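You operate a simulated robot arm through the tools that you are given. There is no shell and no other tool. Be economical: measure what you need, move in short steps, check, and stop when the job is done.

Carry out the task below with a simulated robot arm. There is one attempt and no reset: what you move stays moved.

TASK
Put one of the driers from the top of the motor bench on top of the carton there.
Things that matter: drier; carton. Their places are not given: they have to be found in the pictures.

It is judged by the outcome, as a careful person would: the job done as asked, and still so three seconds after it is handed in. It fails if anything else is knocked over, pushed out of place, dropped, spilled or broken.

THE ROBOT
A 6-joint arm with a two-finger parallel gripper, fixed in place. Base frame: the origin is at the foot of the arm, x ahead of it, y to its left, z up; the work surface is at about z = 0. Lengths are in cm, angles in rad, forces in N, time in s.
With the tool pointing down near the work surface it reaches from about 16 to 42 cm from the base axis. Its first joint turns from -1.152 to 1.152 rad. Payload 1.57 kg.
Tool frame: the origin (TCP) lies between the finger pads and is the grasp point; the fingertips stand 3 cm ahead of it; z points along the fingers, y is the line along which they close. The gripper opens to 8 cm. The fingers are 1.7 cm wide and 1.2 cm thick; the gripper's body (4 by 8.2 cm) begins 8 cm behind the TCP.
Orientation is that of the tool frame in the base frame, as [roll, pitch, yaw] about the fixed x, y, z axes, in that order (R = Rz(yaw) Ry(pitch) Rx(roll)). With the fingers straight down and closing along the base's y, the tool's x points along the base's -x, its y along +y and its z along -z.

THE INTERFACE
- The arm moves only by the tool step_arm. Its arguments are lists of equal length, an entry for each row: "fingers": the opening, from 0 (shut) to 1 (fully open); "slide": the shift along the base's x, y, z in units of 50 mm (1.0 is 50 mm), a list of three; "yaw": the turn about the base's z in units of 4 degrees (1.0 is 4 degrees). In form: {"fingers": [fingers, ...], "slide": [[x, y, z], ...], "yaw": [yaw, ...]}. A call has 1 to 12 rows; each row shifts and turns the commanded pose from where the row before left it. A call with a number of a shift or a turn outside -1 to 1 is refused whole. A row lasts 0.2 s, in which the tool goes at most 5 cm and 0.15 rad; a call with a longer step from one row to the next is refused whole, and so is a gripper value outside its range. A pose out of reach is approached as far as the arm can. The call stops where the force on the tool passes 40 N (or 10 N more than at its start, if that is more) or the arm is blocked; 0.2 s more then pass. The fingers move at their own pace (about 15.3 cm/s each) and stop on an object; they squeeze with about 35 N. The grip force told is the motor's: it shows also when the fingers shut on nothing. Time passes only in rows, and 0.2 s behind the last, so rows that do not move let the fingers close. It gives the time, the measured TCP pose, the force on the tool (base axes), the opening and the grip force at its end, in the units of the frame above (readings bear some noise), and new pictures: "show" is both (left out), scene, wrist or none.
- Cameras (640 x 400 px; columns grow to the right, rows downward): "scene" is fixed at [4.8, -32.58, 42.48]; the picture's right is [0.84, -0.54, 0.00], its down [-0.31, -0.47, -0.83] and it looks along [0.45, 0.69, -0.56] (base axes); focal length 214 px, centre (320, 200). "wrist" rides on the gripper at [-3.2, 0, -7.8] in the tool frame; the picture's right is [0.00, -1.00, 0.00], its down [0.97, 0.00, -0.24] and it looks along [0.24, 0.00, 0.97] (tool axes); focal length 218 px, centre (320, 200).
- pixel_to_xyz(camera, pixels): for up to 12 pixels [column, row] of the newest picture of that camera ("zoom" is the newest enlarged one), the place [x, y, z] in the base frame of the surface seen there, good to about 0.2 cm. No time passes.
- inspect(camera, box): a new picture of the part [left, top, right, bottom] of that camera's present view, enlarged. No time passes.
- finish_job(): hands the job in; it is judged then, once.

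Work in short steps. Measure before you move; look again where a grasp or a placing could have gone wrong, and mend it. You have 60 turns and 100 pictures in all, the two below and enlarged ones among them. Open the gripper and draw the arm clear of the work before you hand the job in, unless the task says otherwise; then end with one line.

The tools are called after "Request:" by a JSON object that holds its "method" and its "body". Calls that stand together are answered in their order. step_arm: Moves the arm, as the interface text tells. Its arguments: {"type":"object","properties":{"fingers":{"type":"array"},"slide":{"type":"array"},"yaw":{"type":"array"},"show":{"type":"string","enum":["both","scene","wrist","none"]}},"required":["fingers","slide","yaw"]} The other tools are called the same way: pixel_to_xyz (camera, pixels) gives the place of the surface under pixels of a picture; inspect (camera, box) takes an enlarged picture of a part of a camera's view; finish_job () hands the job in.

At the start:

```text
clock: 0.0
position: [19.9, -11.37, 29.68]
ee_rot: [3.14, 0.002, 3.141]
force: [-0.2, 0.1, 0.4]
grip_width: 8.01
grip_force: 0.2
```

scene: 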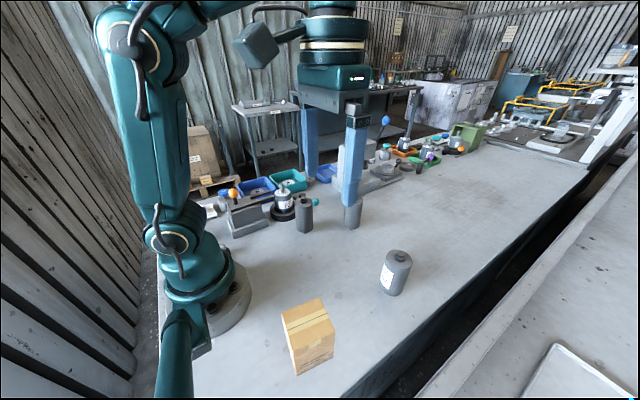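
wrist: 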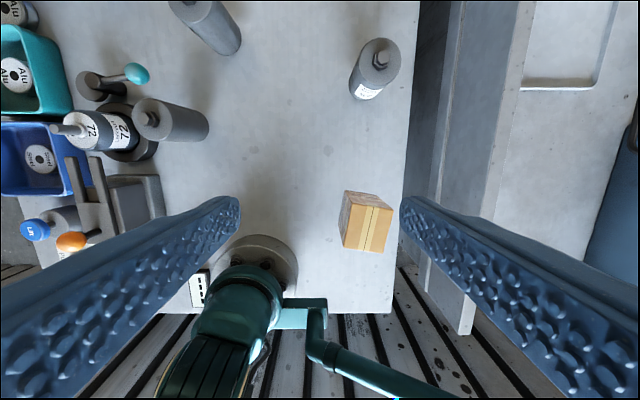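

The scene shows a grey canister with a label at (397,272), others at (305,215) and (352,212), and a carton at (308,335). I'll enlarge and measure these.

Request:
{"method": "inspect", "body": {"camera": "scene", "box": [220, 160, 460, 390]}}

Request:
{"method": "pixel_to_xyz", "body": {"camera": "scene", "pixels": [[398, 255], [396, 275], [392, 292], [282, 312], [321, 299], [334, 326], [290, 345], [307, 320], [298, 376], [334, 357], [305, 202], [352, 205]]}}

Request:
{"method": "pixel_to_xyz", "body": {"camera": "wrist", "pixels": [[380, 58], [363, 92], [345, 192], [378, 195], [392, 208], [383, 250], [342, 247], [365, 225], [150, 118], [205, 125], [185, 5], [230, 45]]}}

```text
1.74 times, centred on (340, 275) of scene
```

zoom: 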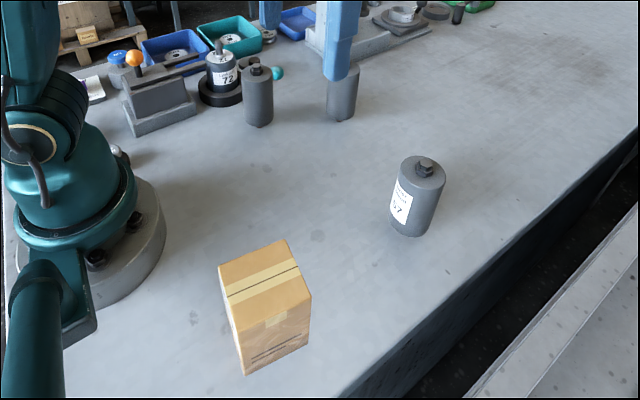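

```text
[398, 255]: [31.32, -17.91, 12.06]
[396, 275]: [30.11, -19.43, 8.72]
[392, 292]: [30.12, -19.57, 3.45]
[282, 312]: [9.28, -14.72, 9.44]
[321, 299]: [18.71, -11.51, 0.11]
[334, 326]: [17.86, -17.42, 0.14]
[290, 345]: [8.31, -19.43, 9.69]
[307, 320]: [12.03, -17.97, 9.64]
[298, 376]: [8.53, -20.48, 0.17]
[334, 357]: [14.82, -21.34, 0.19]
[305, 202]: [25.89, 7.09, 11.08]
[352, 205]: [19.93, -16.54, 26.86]
```

```text
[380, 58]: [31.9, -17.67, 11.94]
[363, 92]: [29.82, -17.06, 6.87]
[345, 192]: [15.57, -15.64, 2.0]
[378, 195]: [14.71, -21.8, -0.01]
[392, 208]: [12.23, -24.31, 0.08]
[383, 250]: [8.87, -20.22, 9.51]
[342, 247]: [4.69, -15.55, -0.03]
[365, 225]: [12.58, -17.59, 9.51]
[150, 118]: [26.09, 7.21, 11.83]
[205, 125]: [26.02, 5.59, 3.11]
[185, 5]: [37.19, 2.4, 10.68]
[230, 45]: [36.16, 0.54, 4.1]
```

The likely drier is the labelled grey can near (31.5,-18). I'll check its label and size, and the carton's edges.

Request:
{"method": "inspect", "body": {"camera": "wrist", "box": [320, 20, 440, 120]}}

Request:
{"method": "inspect", "body": {"camera": "scene", "box": [360, 235, 440, 305]}}

Request:
{"method": "inspect", "body": {"camera": "scene", "box": [265, 290, 355, 380]}}

Request:
{"method": "inspect", "body": {"camera": "scene", "box": [220, 165, 380, 245]}}

```text
4.00 times, centred on (380, 70) of wrist
```

zoom: 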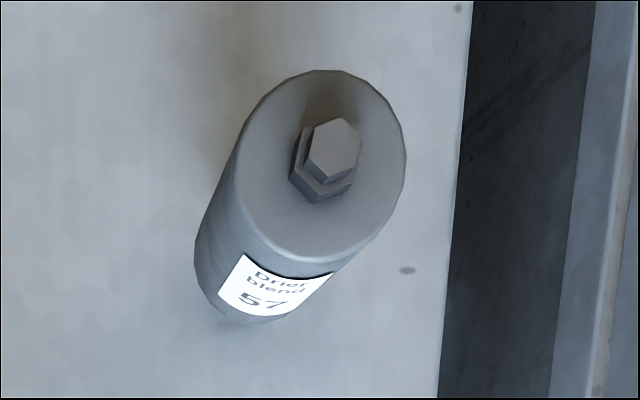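

```text
5.71 times, centred on (400, 270) of scene
```

zoom: 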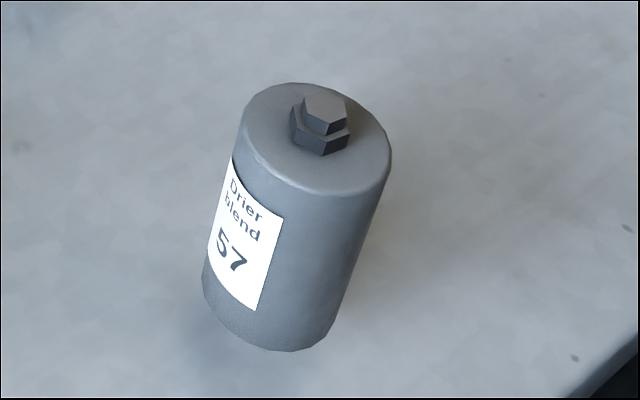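

```text
4.44 times, centred on (310, 335) of scene
```

zoom: 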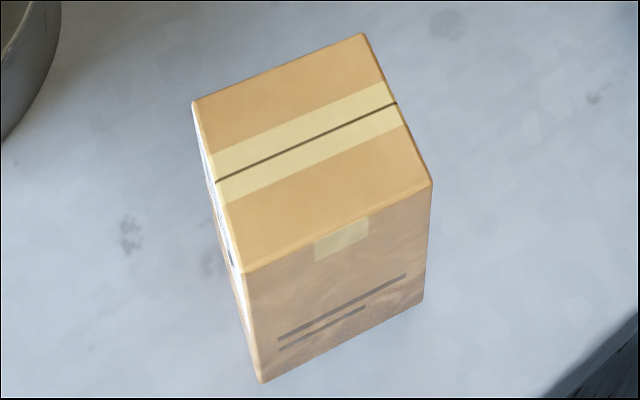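

```text
4.00 times, centred on (300, 205) of scene
```

zoom: 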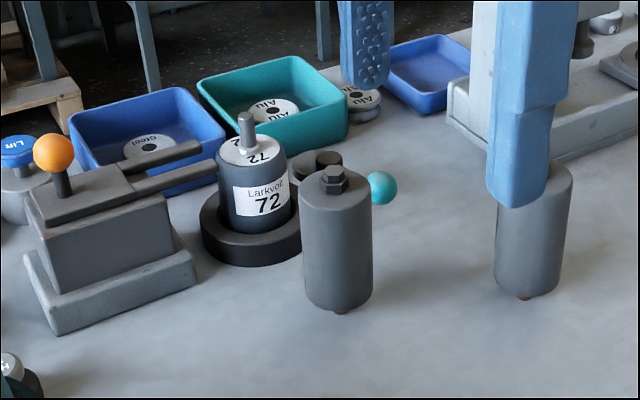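

The can at (398,270) is labelled "Drier blend 57", so it's a drier. I'll measure its rim and the carton's top corners.

Request:
{"method": "pixel_to_xyz", "body": {"camera": "scene", "pixels": [[387, 258], [411, 262], [397, 250.5], [401.5, 267.5], [400, 259], [401.5, 253.5], [283, 314], [319, 300], [333.5, 330.5], [293.5, 349], [308, 324]]}}

Request:
{"method": "pixel_to_xyz", "body": {"camera": "wrist", "pixels": [[381, 39], [400, 60], [362, 65], [378, 83], [383, 57], [351, 204], [391, 210], [382, 249], [345, 246]]}}

```text
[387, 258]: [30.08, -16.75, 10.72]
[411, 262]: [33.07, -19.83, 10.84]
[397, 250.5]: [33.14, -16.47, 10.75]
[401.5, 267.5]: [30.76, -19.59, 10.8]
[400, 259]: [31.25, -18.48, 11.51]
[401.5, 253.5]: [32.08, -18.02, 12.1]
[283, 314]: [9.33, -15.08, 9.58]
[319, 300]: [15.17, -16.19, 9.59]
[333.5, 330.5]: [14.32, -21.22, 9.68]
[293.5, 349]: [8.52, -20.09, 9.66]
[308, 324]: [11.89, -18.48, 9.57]
```

```text
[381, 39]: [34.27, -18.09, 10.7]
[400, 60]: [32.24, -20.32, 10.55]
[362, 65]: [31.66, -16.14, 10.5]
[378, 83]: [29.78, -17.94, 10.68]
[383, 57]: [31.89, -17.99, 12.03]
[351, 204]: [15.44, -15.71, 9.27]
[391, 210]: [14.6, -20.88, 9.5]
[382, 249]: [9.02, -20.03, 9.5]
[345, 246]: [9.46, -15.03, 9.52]
```

Drier centre is ≈ (32.0,-18.1), diameter ≈4.8, top at 10.8. Carton top centre is ≈ (12.0,-18.0), z 9.6. I move above the drier.

Request:
{"method": "step_arm", "body": {"fingers": [1, 1, 1, 1, 1, 1, 1], "slide": [[0.484, -0.269, -0.388], [0.484, -0.269, -0.388], [0.484, -0.269, -0.388], [0.484, -0.269, -0.388], [0.484, -0.269, -0.388], [0, 0, 0], [0, 0, 0]], "yaw": [0, 0, 0, 0, 0, 0, 0]}}

```text
clock: 1.6
position: [31.94, -18.19, 19.89]
ee_rot: [3.142, 0.0, -3.141]
force: [-0.2, 0.8, -0.4]
grip_width: 8.02
grip_force: 0.0
```

scene: 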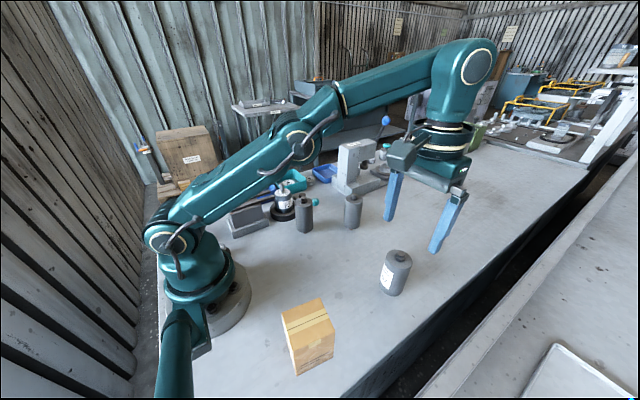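
wrist: 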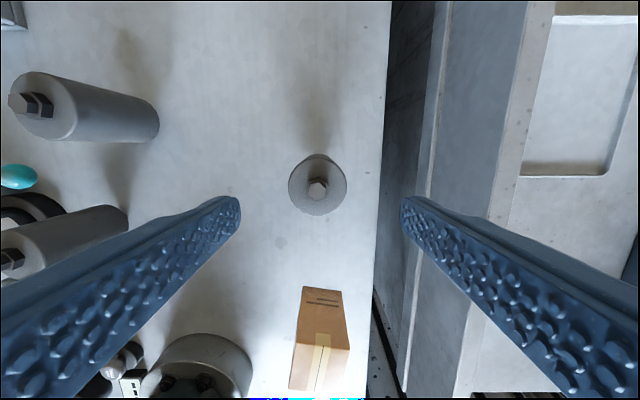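

The drier is centred between the fingers in y (nut at (318,187)). I check its place again from this near view.

Request:
{"method": "pixel_to_xyz", "body": {"camera": "wrist", "pixels": [[317, 187], [291, 185], [345, 185], [317, 157], [317, 212], [303, 385], [350, 350], [318, 365]]}}

```text
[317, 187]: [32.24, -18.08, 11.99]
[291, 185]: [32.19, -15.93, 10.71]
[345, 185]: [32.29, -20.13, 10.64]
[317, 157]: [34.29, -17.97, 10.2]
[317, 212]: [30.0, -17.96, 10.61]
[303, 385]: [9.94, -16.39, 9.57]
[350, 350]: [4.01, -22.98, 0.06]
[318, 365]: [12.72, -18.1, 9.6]
```

Centre is confirmed at about (32.15,-18.05). I descend to z=7 with the fingers open.

Request:
{"method": "step_arm", "body": {"fingers": [1, 1, 1, 1, 1, 1, 1], "slide": [[0.04, 0.025, -0.5], [0, 0, -0.5], [0, 0, -0.5], [0, 0, -0.5], [0, 0, -0.3], [0, 0, -0.28], [0, 0, 0]], "yaw": [0, 0, 0, 0, 0, 0, 0]}}

```text
clock: 3.2
position: [32.1, -17.95, 6.7]
ee_rot: [3.141, 0.0, -3.141]
force: [0.2, 0.9, 0.8]
grip_width: 8.01
grip_force: 0.0
```

scene: 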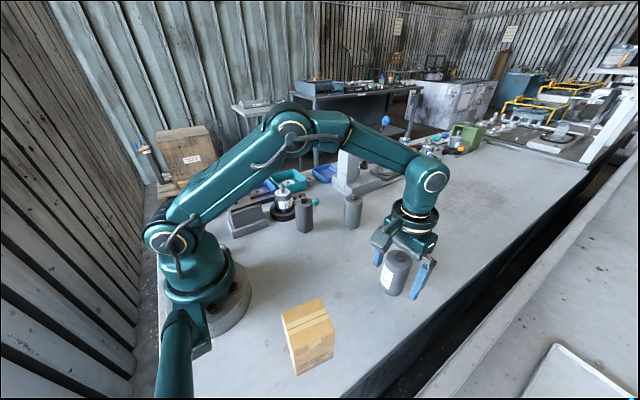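
wrist: 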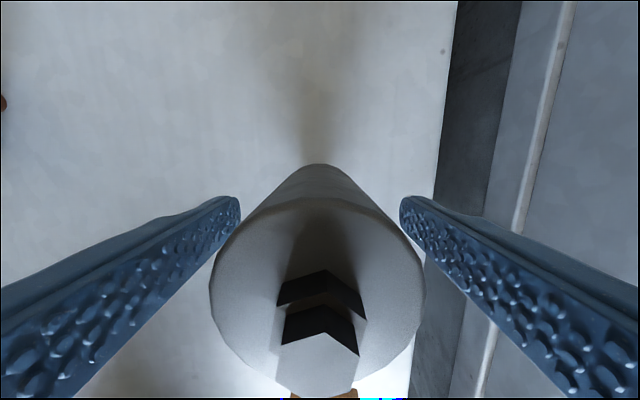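

The drier stands between the fingers; I close and then lift a little.

Request:
{"method": "step_arm", "body": {"fingers": [0.5, 0, 0, 0, 0], "slide": [[0, 0, 0], [0, 0, 0], [0, 0, 0], [0, 0, 0], [0, 0, 0]], "yaw": [0, 0, 0, 0, 0], "show": "none"}}

Request:
{"method": "step_arm", "body": {"fingers": [0, 0, 0, 0], "slide": [[0, 0, 0.2], [0, 0, 0.3], [0, 0, 0.3], [0, 0, 0]], "yaw": [0, 0, 0, 0]}}

```text
clock: 4.4
position: [32.13, -17.99, 6.85]
ee_rot: [3.141, -0.001, 3.14]
force: [-0.6, -1.1, -0.4]
grip_width: 4.64
grip_force: 34.5
```

```text
clock: 5.4
position: [32.1, -18.02, 10.82]
ee_rot: [-3.141, 0.0, 3.141]
force: [-1.3, -0.3, -3.4]
grip_width: 4.7
grip_force: 34.9
```

scene: 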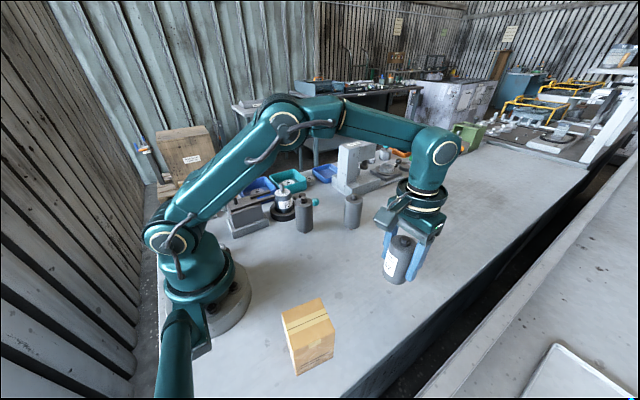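
wrist: 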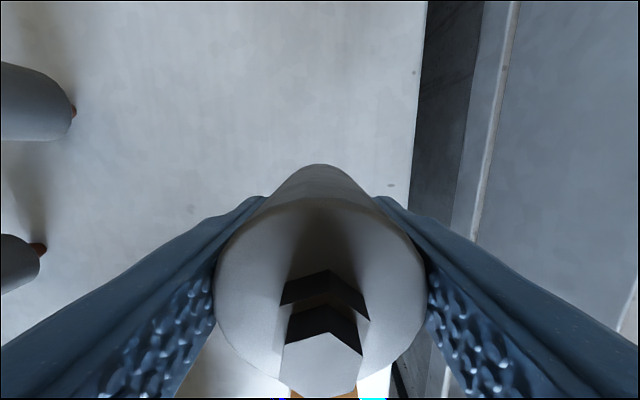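

The drier is held (4.7 cm wide, 3 N load). I lift higher and look at its underside.

Request:
{"method": "step_arm", "body": {"fingers": [0, 0, 0, 0, 0], "slide": [[0, 0, 0.5], [0, 0, 0.5], [0, 0, 0.5], [0, 0, 0.5], [0, 0, 0]], "yaw": [0, 0, 0, 0, 0], "show": "none"}}

Request:
{"method": "inspect", "body": {"camera": "scene", "box": [360, 170, 480, 270]}}

```text
clock: 6.6
position: [31.81, -17.68, 20.91]
ee_rot: [3.14, -0.001, -3.141]
force: [-0.7, -0.5, -3.7]
grip_width: 4.68
grip_force: 34.5
out of reach, approached as far as the arm can: row 4
```

```text
4.00 times, centred on (420, 220) of scene
```

zoom: 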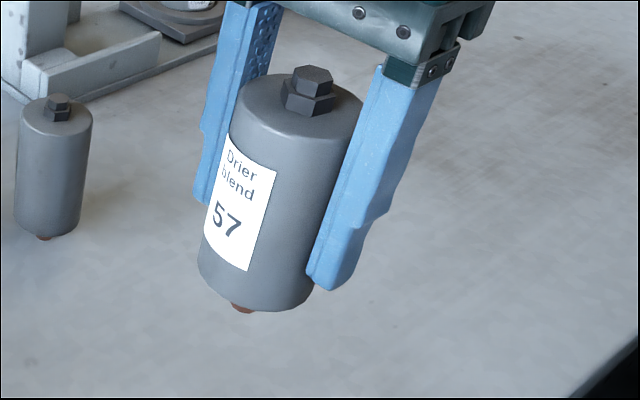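

The held drier has a small reddish fitting underneath, as the others do. I go halfway in and enlarge again to judge its base.

Request:
{"method": "step_arm", "body": {"fingers": [0, 0, 0, 0, 0, 0], "slide": [[-0.5, 0, 0.2], [-0.5, 0, 0.3], [-0.5, 0, 0.4], [-0.5, 0, 0.4], [0, 0, 0.3], [0, 0, 0]], "yaw": [0, 0, 0, 0, 0, 0]}}

Request:
{"method": "inspect", "body": {"camera": "scene", "box": [290, 140, 430, 260]}}

```text
clock: 8.0
position: [31.48, -17.56, 21.46]
ee_rot: [-3.141, -0.001, -3.141]
force: [0.8, 0.1, -3.0]
grip_width: 4.68
grip_force: 35.1
out of reach, approached as far as the arm can: row 1, 2, 3, 4, 5
```

scene: 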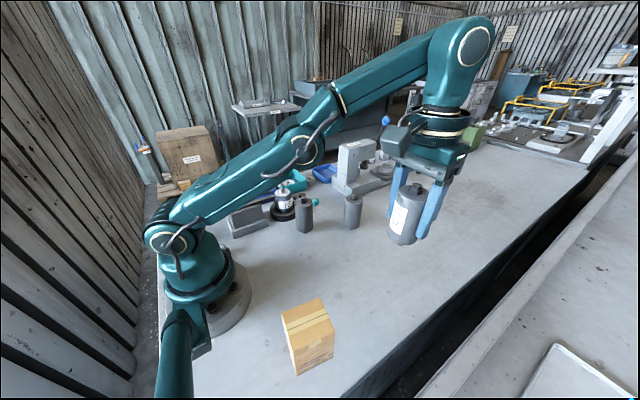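
wrist: 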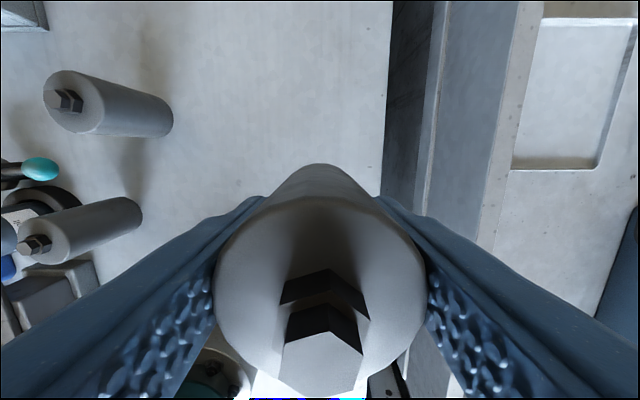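

```text
3.33 times, centred on (360, 200) of scene
```

zoom: 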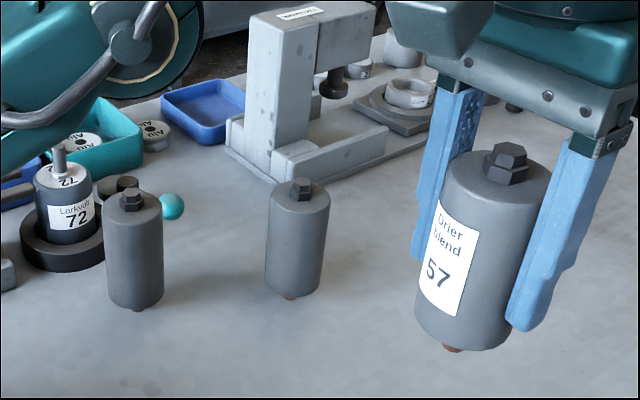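

The arm is near its upper reach limit here (z 21.5). I lower a bit while moving in toward the carton.

Request:
{"method": "step_arm", "body": {"fingers": [0, 0, 0, 0], "slide": [[-0.2, 0, -0.3], [-0.5, 0, 0], [-0.5, 0, 0], [0, 0, 0]], "yaw": [0, 0, 0, 0], "show": "scene"}}

```text
clock: 9.0
position: [26.46, -17.54, 21.4]
ee_rot: [3.141, 0.001, -3.141]
force: [0.9, -0.4, -3.1]
grip_width: 4.67
grip_force: 34.9
out of reach, approached as far as the arm can: row 1
```

scene: 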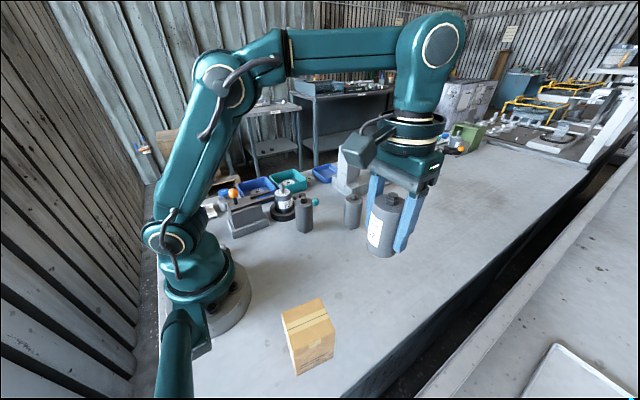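

It moves freely now. I enlarge the drier's base to measure the red fitting below it.

Request:
{"method": "inspect", "body": {"camera": "scene", "box": [350, 230, 414, 270]}}

```text
10.00 times, centred on (382, 250) of scene
```

zoom: 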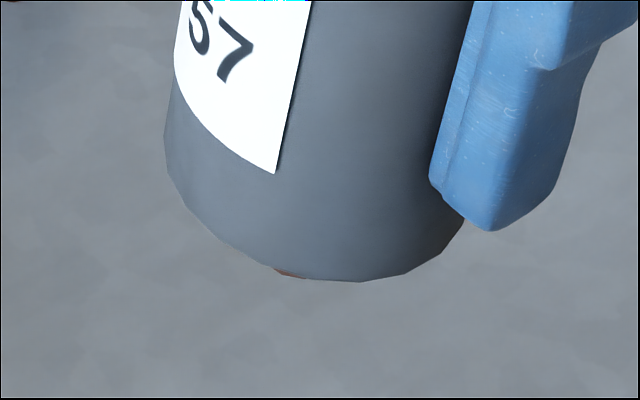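

Request:
{"method": "pixel_to_xyz", "body": {"camera": "zoom", "pixels": [[288, 273], [270, 262], [340, 275], [200, 210], [440, 240]]}}

Request:
{"method": "pixel_to_xyz", "body": {"camera": "scene", "pixels": [[391, 196], [391, 203], [384, 208]]}}

```text
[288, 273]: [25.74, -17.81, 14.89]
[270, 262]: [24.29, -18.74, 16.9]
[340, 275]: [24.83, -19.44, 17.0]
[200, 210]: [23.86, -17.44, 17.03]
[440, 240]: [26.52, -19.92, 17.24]
```

```text
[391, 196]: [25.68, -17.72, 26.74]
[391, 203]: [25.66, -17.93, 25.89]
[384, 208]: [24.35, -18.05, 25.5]
```

The base ends in a central stub: bottom ≈14.6 with TCP 21.4, so contact with the carton (9.6) comes at TCP z≈16.4. I move over the carton centre, staying at z≈21.

Request:
{"method": "step_arm", "body": {"fingers": [0, 0, 0, 0, 0, 0, 0, 0], "slide": [[-0.4, -0.0145, 0], [-0.482, -0.0145, 0], [-0.482, -0.0145, 0], [-0.482, -0.0145, 0], [-0.482, -0.0145, 0], [-0.382, -0.0145, 0], [-0.182, -0.0145, 0], [0, 0, 0]], "yaw": [0, 0, 0, 0, 0, 0, 0, 0]}}

```text
clock: 10.8
position: [11.94, -18.19, 21.62]
ee_rot: [3.14, -0.001, -3.14]
force: [-0.1, 0.3, -2.8]
grip_width: 4.67
grip_force: 35.0
```

scene: 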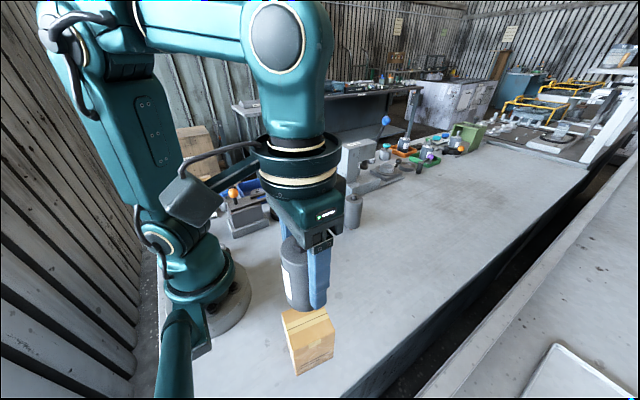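
wrist: 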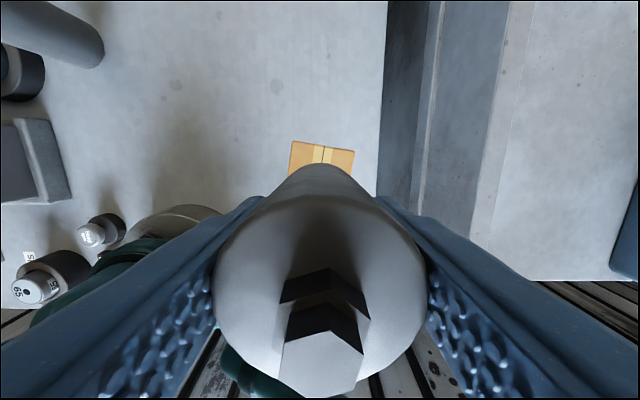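

It is above the carton and carton is unmoved. I lower to about z=17.

Request:
{"method": "step_arm", "body": {"fingers": [0, 0, 0, 0, 0, 0], "slide": [[0.005, 0.02, -0.2], [0, 0, -0.25], [0, 0, -0.25], [0, 0, -0.15], [0, 0, -0.05], [0, 0, 0]], "yaw": [0, 0, 0, 0, 0, 0]}}

Request:
{"method": "inspect", "body": {"camera": "scene", "box": [250, 250, 370, 385]}}

```text
clock: 12.2
position: [12.2, -18.04, 17.03]
ee_rot: [-3.141, 0.001, -3.141]
force: [0.6, -0.2, -3.0]
grip_width: 4.71
grip_force: 35.2
```

scene: 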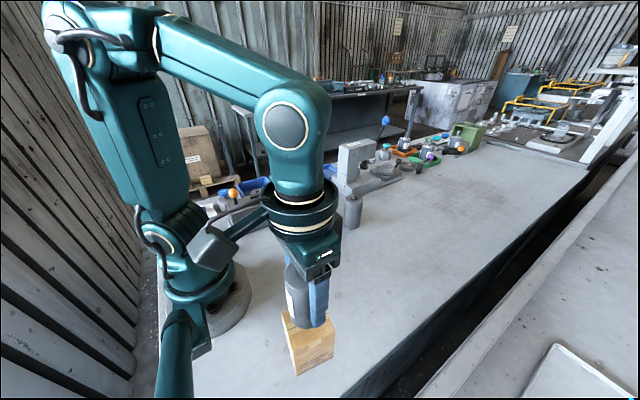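
wrist: 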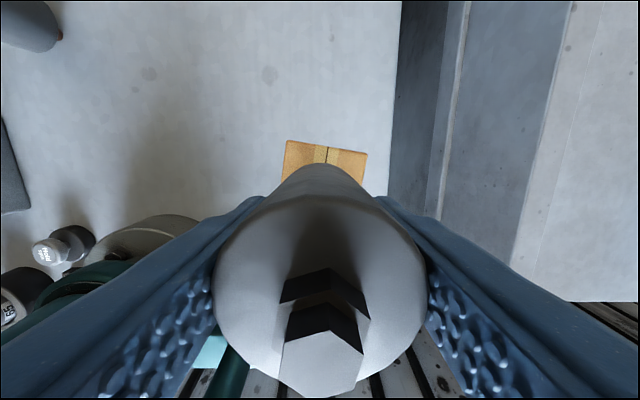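

```text
2.96 times, centred on (310, 318) of scene
```

zoom: 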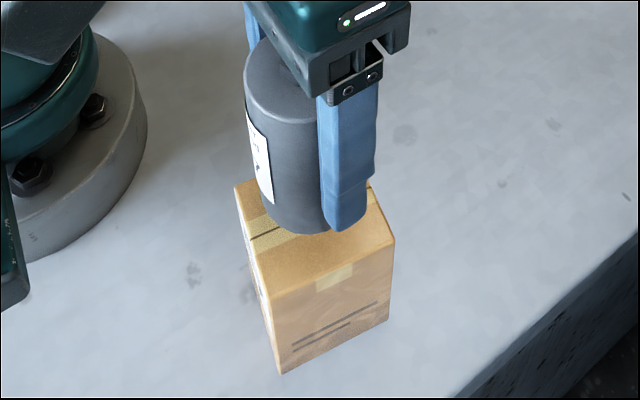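

Well placed and upright. I lower in millimetre steps and watch the vertical force (now -3.0 N carrying).

Request:
{"method": "step_arm", "body": {"fingers": [0, 0, 0], "slide": [[0, 0, -0.04], [0, 0, -0.03], [0, 0, 0]], "yaw": [0, 0, 0], "show": "none"}}

Request:
{"method": "step_arm", "body": {"fingers": [0, 0], "slide": [[0, 0, -0.03], [0, 0, 0]], "yaw": [0, 0], "show": "none"}}

```text
clock: 13.0
position: [12.04, -17.93, 16.72]
ee_rot: [3.141, 0.0, 3.141]
force: [0.0, -1.1, -3.3]
grip_width: 4.67
grip_force: 35.2
```

```text
clock: 13.6
position: [11.9, -18.02, 16.59]
ee_rot: [3.139, -0.002, 3.141]
force: [0.0, 0.7, -3.1]
grip_width: 4.67
grip_force: 35.2
```

Request:
{"method": "step_arm", "body": {"fingers": [0, 0], "slide": [[0, 0, -0.02], [0, 0, 0]], "yaw": [0, 0], "show": "none"}}

Request:
{"method": "step_arm", "body": {"fingers": [0, 0], "slide": [[0, 0, -0.02], [0, 0, 0]], "yaw": [0, 0], "show": "none"}}

```text
clock: 14.2
position: [12.01, -18.01, 16.48]
ee_rot: [3.141, -0.001, 3.141]
force: [0.5, 0.6, -2.9]
grip_width: 4.64
grip_force: 35.1
```

```text
clock: 14.8
position: [11.98, -18.03, 16.35]
ee_rot: [-3.141, -0.001, 3.141]
force: [0.0, -0.3, -3.3]
grip_width: 4.67
grip_force: 34.5
```

Still carrying the full weight; continue in 1 mm steps.

Request:
{"method": "step_arm", "body": {"fingers": [0, 0], "slide": [[0, 0, -0.02], [0, 0, 0]], "yaw": [0, 0], "show": "none"}}

Request:
{"method": "inspect", "body": {"camera": "scene", "box": [270, 290, 350, 345]}}

```text
clock: 15.4
position: [11.94, -17.93, 16.4]
ee_rot: [-3.14, 0.002, 3.14]
force: [0.1, 2.3, 10.4]
grip_width: 4.67
grip_force: 35.0
```

```text
7.27 times, centred on (310, 318) of scene
```

zoom: 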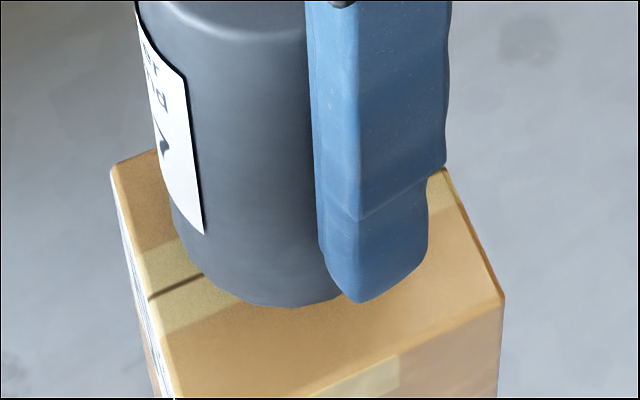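

Contact: force jumped to +10 N. I ease up 0.6 mm, then open the fingers just a little so they could still catch it.

Request:
{"method": "step_arm", "body": {"fingers": [0, 0], "slide": [[0, 0, 0.013], [0, 0, 0]], "yaw": [0, 0], "show": "none"}}

Request:
{"method": "step_arm", "body": {"fingers": [0.6, 0.63, 0.63, 0.63, 0.63], "slide": [[0, 0, 0], [0, 0, 0], [0, 0, 0], [0, 0, 0], [0, 0, 0]], "yaw": [0, 0, 0, 0, 0]}}

Request:
{"method": "inspect", "body": {"camera": "scene", "box": [250, 250, 370, 385]}}

```text
clock: 16.0
position: [11.91, -17.97, 16.32]
ee_rot: [-3.14, 0.001, 3.141]
force: [-0.5, 0.4, -3.4]
grip_width: 4.68
grip_force: 34.9
```

```text
clock: 17.2
position: [11.94, -18.01, 16.32]
ee_rot: [-3.14, -0.001, -3.141]
force: [-1.5, 0.2, 0.6]
grip_width: 5.02
grip_force: 0.1
```

scene: 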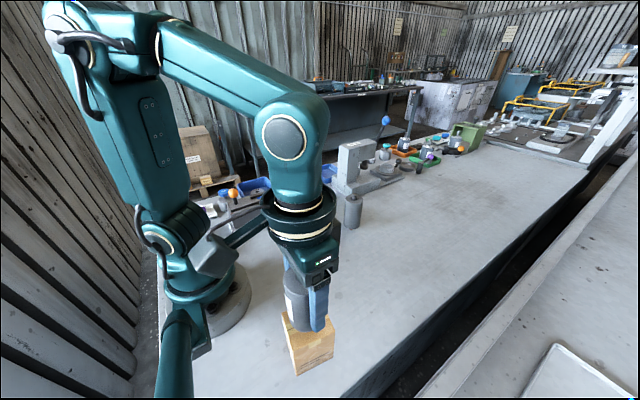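
wrist: 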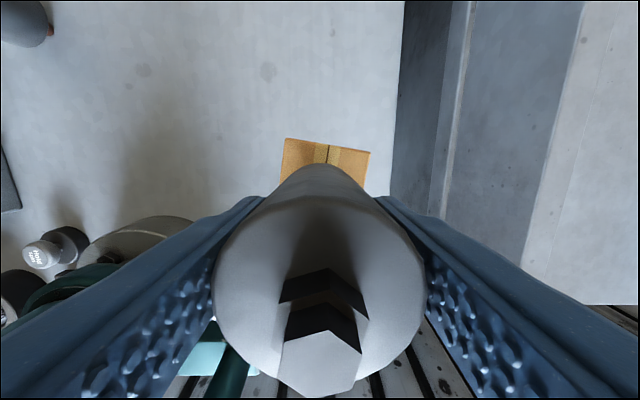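

```text
2.96 times, centred on (310, 318) of scene
```

zoom: 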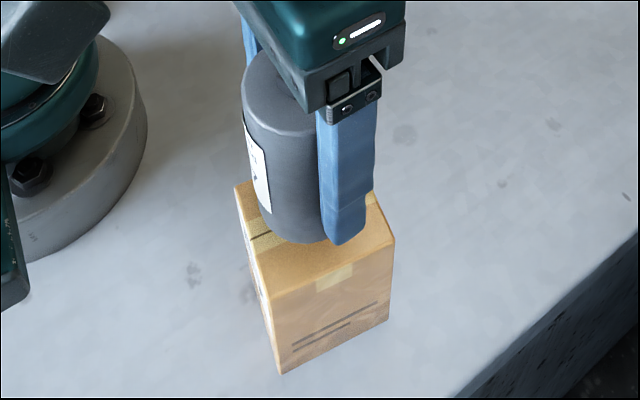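

The fingers are free by 3 mm and the drier stands unmoved. I open further in stages and watch.

Request:
{"method": "step_arm", "body": {"fingers": [0.68, 0.74, 0.8, 0.8, 0.8, 0.8], "slide": [[0, 0, 0], [0, 0, 0], [0, 0, 0], [0, 0, 0], [0, 0, 0], [0, 0, 0]], "yaw": [0, 0, 0, 0, 0, 0], "show": "wrist"}}

```text
clock: 18.6
position: [11.97, -18.03, 16.25]
ee_rot: [3.141, 0.0, 3.141]
force: [-0.6, -0.8, 0.4]
grip_width: 6.4
grip_force: 0.2
```

wrist: 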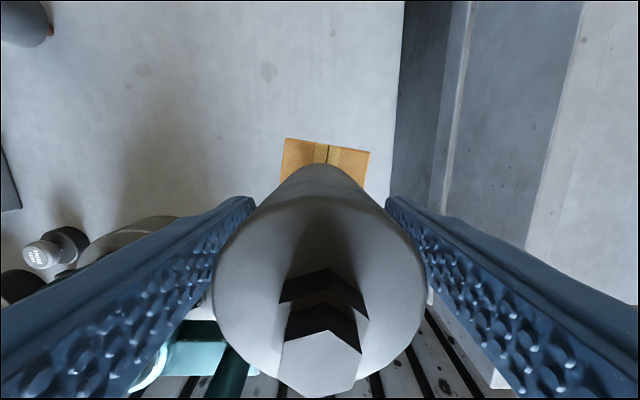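

It stands by itself. I open fully and rise straight up.

Request:
{"method": "step_arm", "body": {"fingers": [1, 1, 1, 1, 1, 1, 1, 1], "slide": [[0, 0, 0], [0, 0, 0], [0, 0, 0.2], [0, 0, 0.4], [0, 0, 0.5], [0, 0, 0.5], [0, 0, 0.5], [0, 0, 0]], "yaw": [0, 0, 0, 0, 0, 0, 0, 0]}}

Request:
{"method": "inspect", "body": {"camera": "scene", "box": [250, 240, 370, 385]}}

```text
clock: 20.4
position: [12.14, -17.94, 26.61]
ee_rot: [-3.14, -0.001, -3.14]
force: [-0.5, 0.0, 0.1]
grip_width: 8.0
grip_force: 0.2
```

scene: 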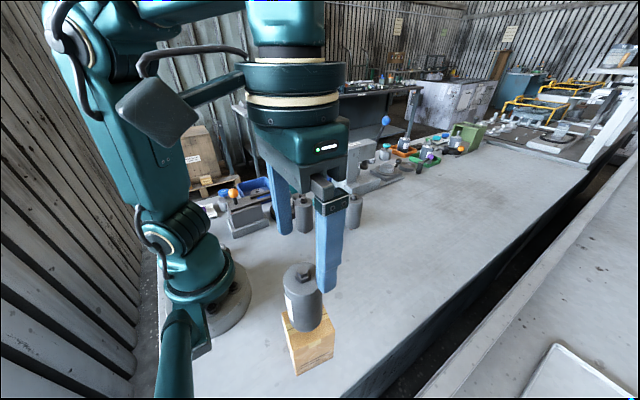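
wrist: 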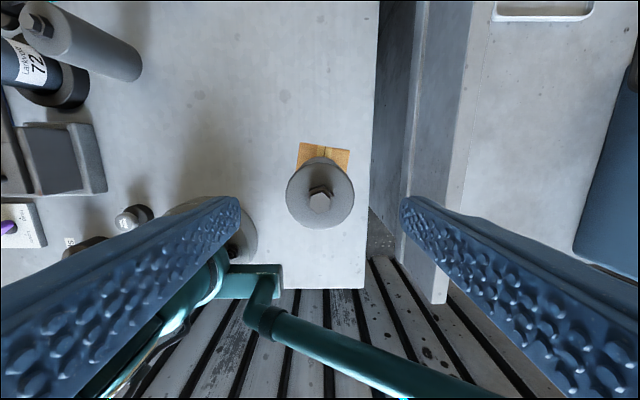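

```text
2.76 times, centred on (310, 312) of scene
```

zoom: 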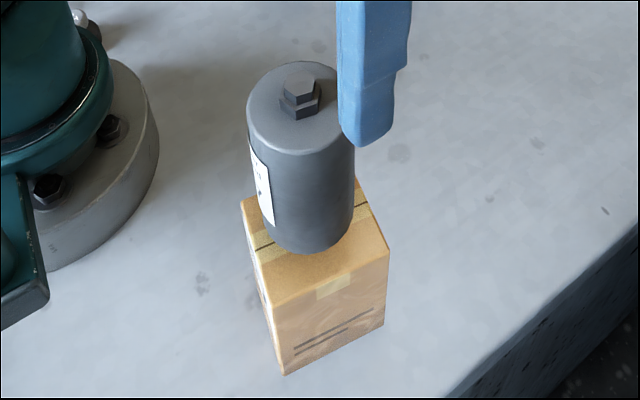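

The drier stands upright on the carton. I draw the arm further clear and check that it stays.

Request:
{"method": "step_arm", "body": {"fingers": [1, 1, 1, 1, 1, 1, 1, 1, 1, 1], "slide": [[0, 0, 0.5], [0.3, 0.3, 0.1], [0.3, 0.4, 0], [0.3, 0.4, 0], [0.3, 0.3, 0], [0, 0, 0], [0, 0, 0], [0, 0, 0], [0, 0, 0], [0, 0, 0]], "yaw": [0, 0, 0, 0, 0, 0, 0, 0, 0, 0], "show": "scene"}}

Request:
{"method": "pixel_to_xyz", "body": {"camera": "scene", "pixels": [[303, 270], [290, 275], [318, 278], [300, 284], [335, 326]]}}

```text
clock: 22.6
position: [18.01, -11.01, 29.69]
ee_rot: [-3.14, 0.001, -3.141]
force: [0.2, -0.6, -0.2]
grip_width: 7.98
grip_force: 0.0
```

scene: 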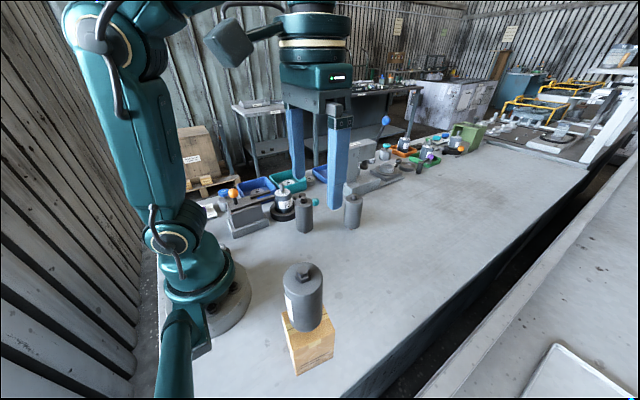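

```text
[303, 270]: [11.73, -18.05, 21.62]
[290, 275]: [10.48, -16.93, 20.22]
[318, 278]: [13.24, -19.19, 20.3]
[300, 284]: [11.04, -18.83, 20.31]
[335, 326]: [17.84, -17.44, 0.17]
```

The drier is steady and level (rim at 20.2–20.3) on the carton, and the arm is clear.

Request:
{"method": "finish_job", "body": {}}

```text
The job is handed in.
```

The drier labelled "Drier blend 57" now stands upright on top of the carton; nothing else was moved, and I drew the arm clear with the gripper open before handing in.
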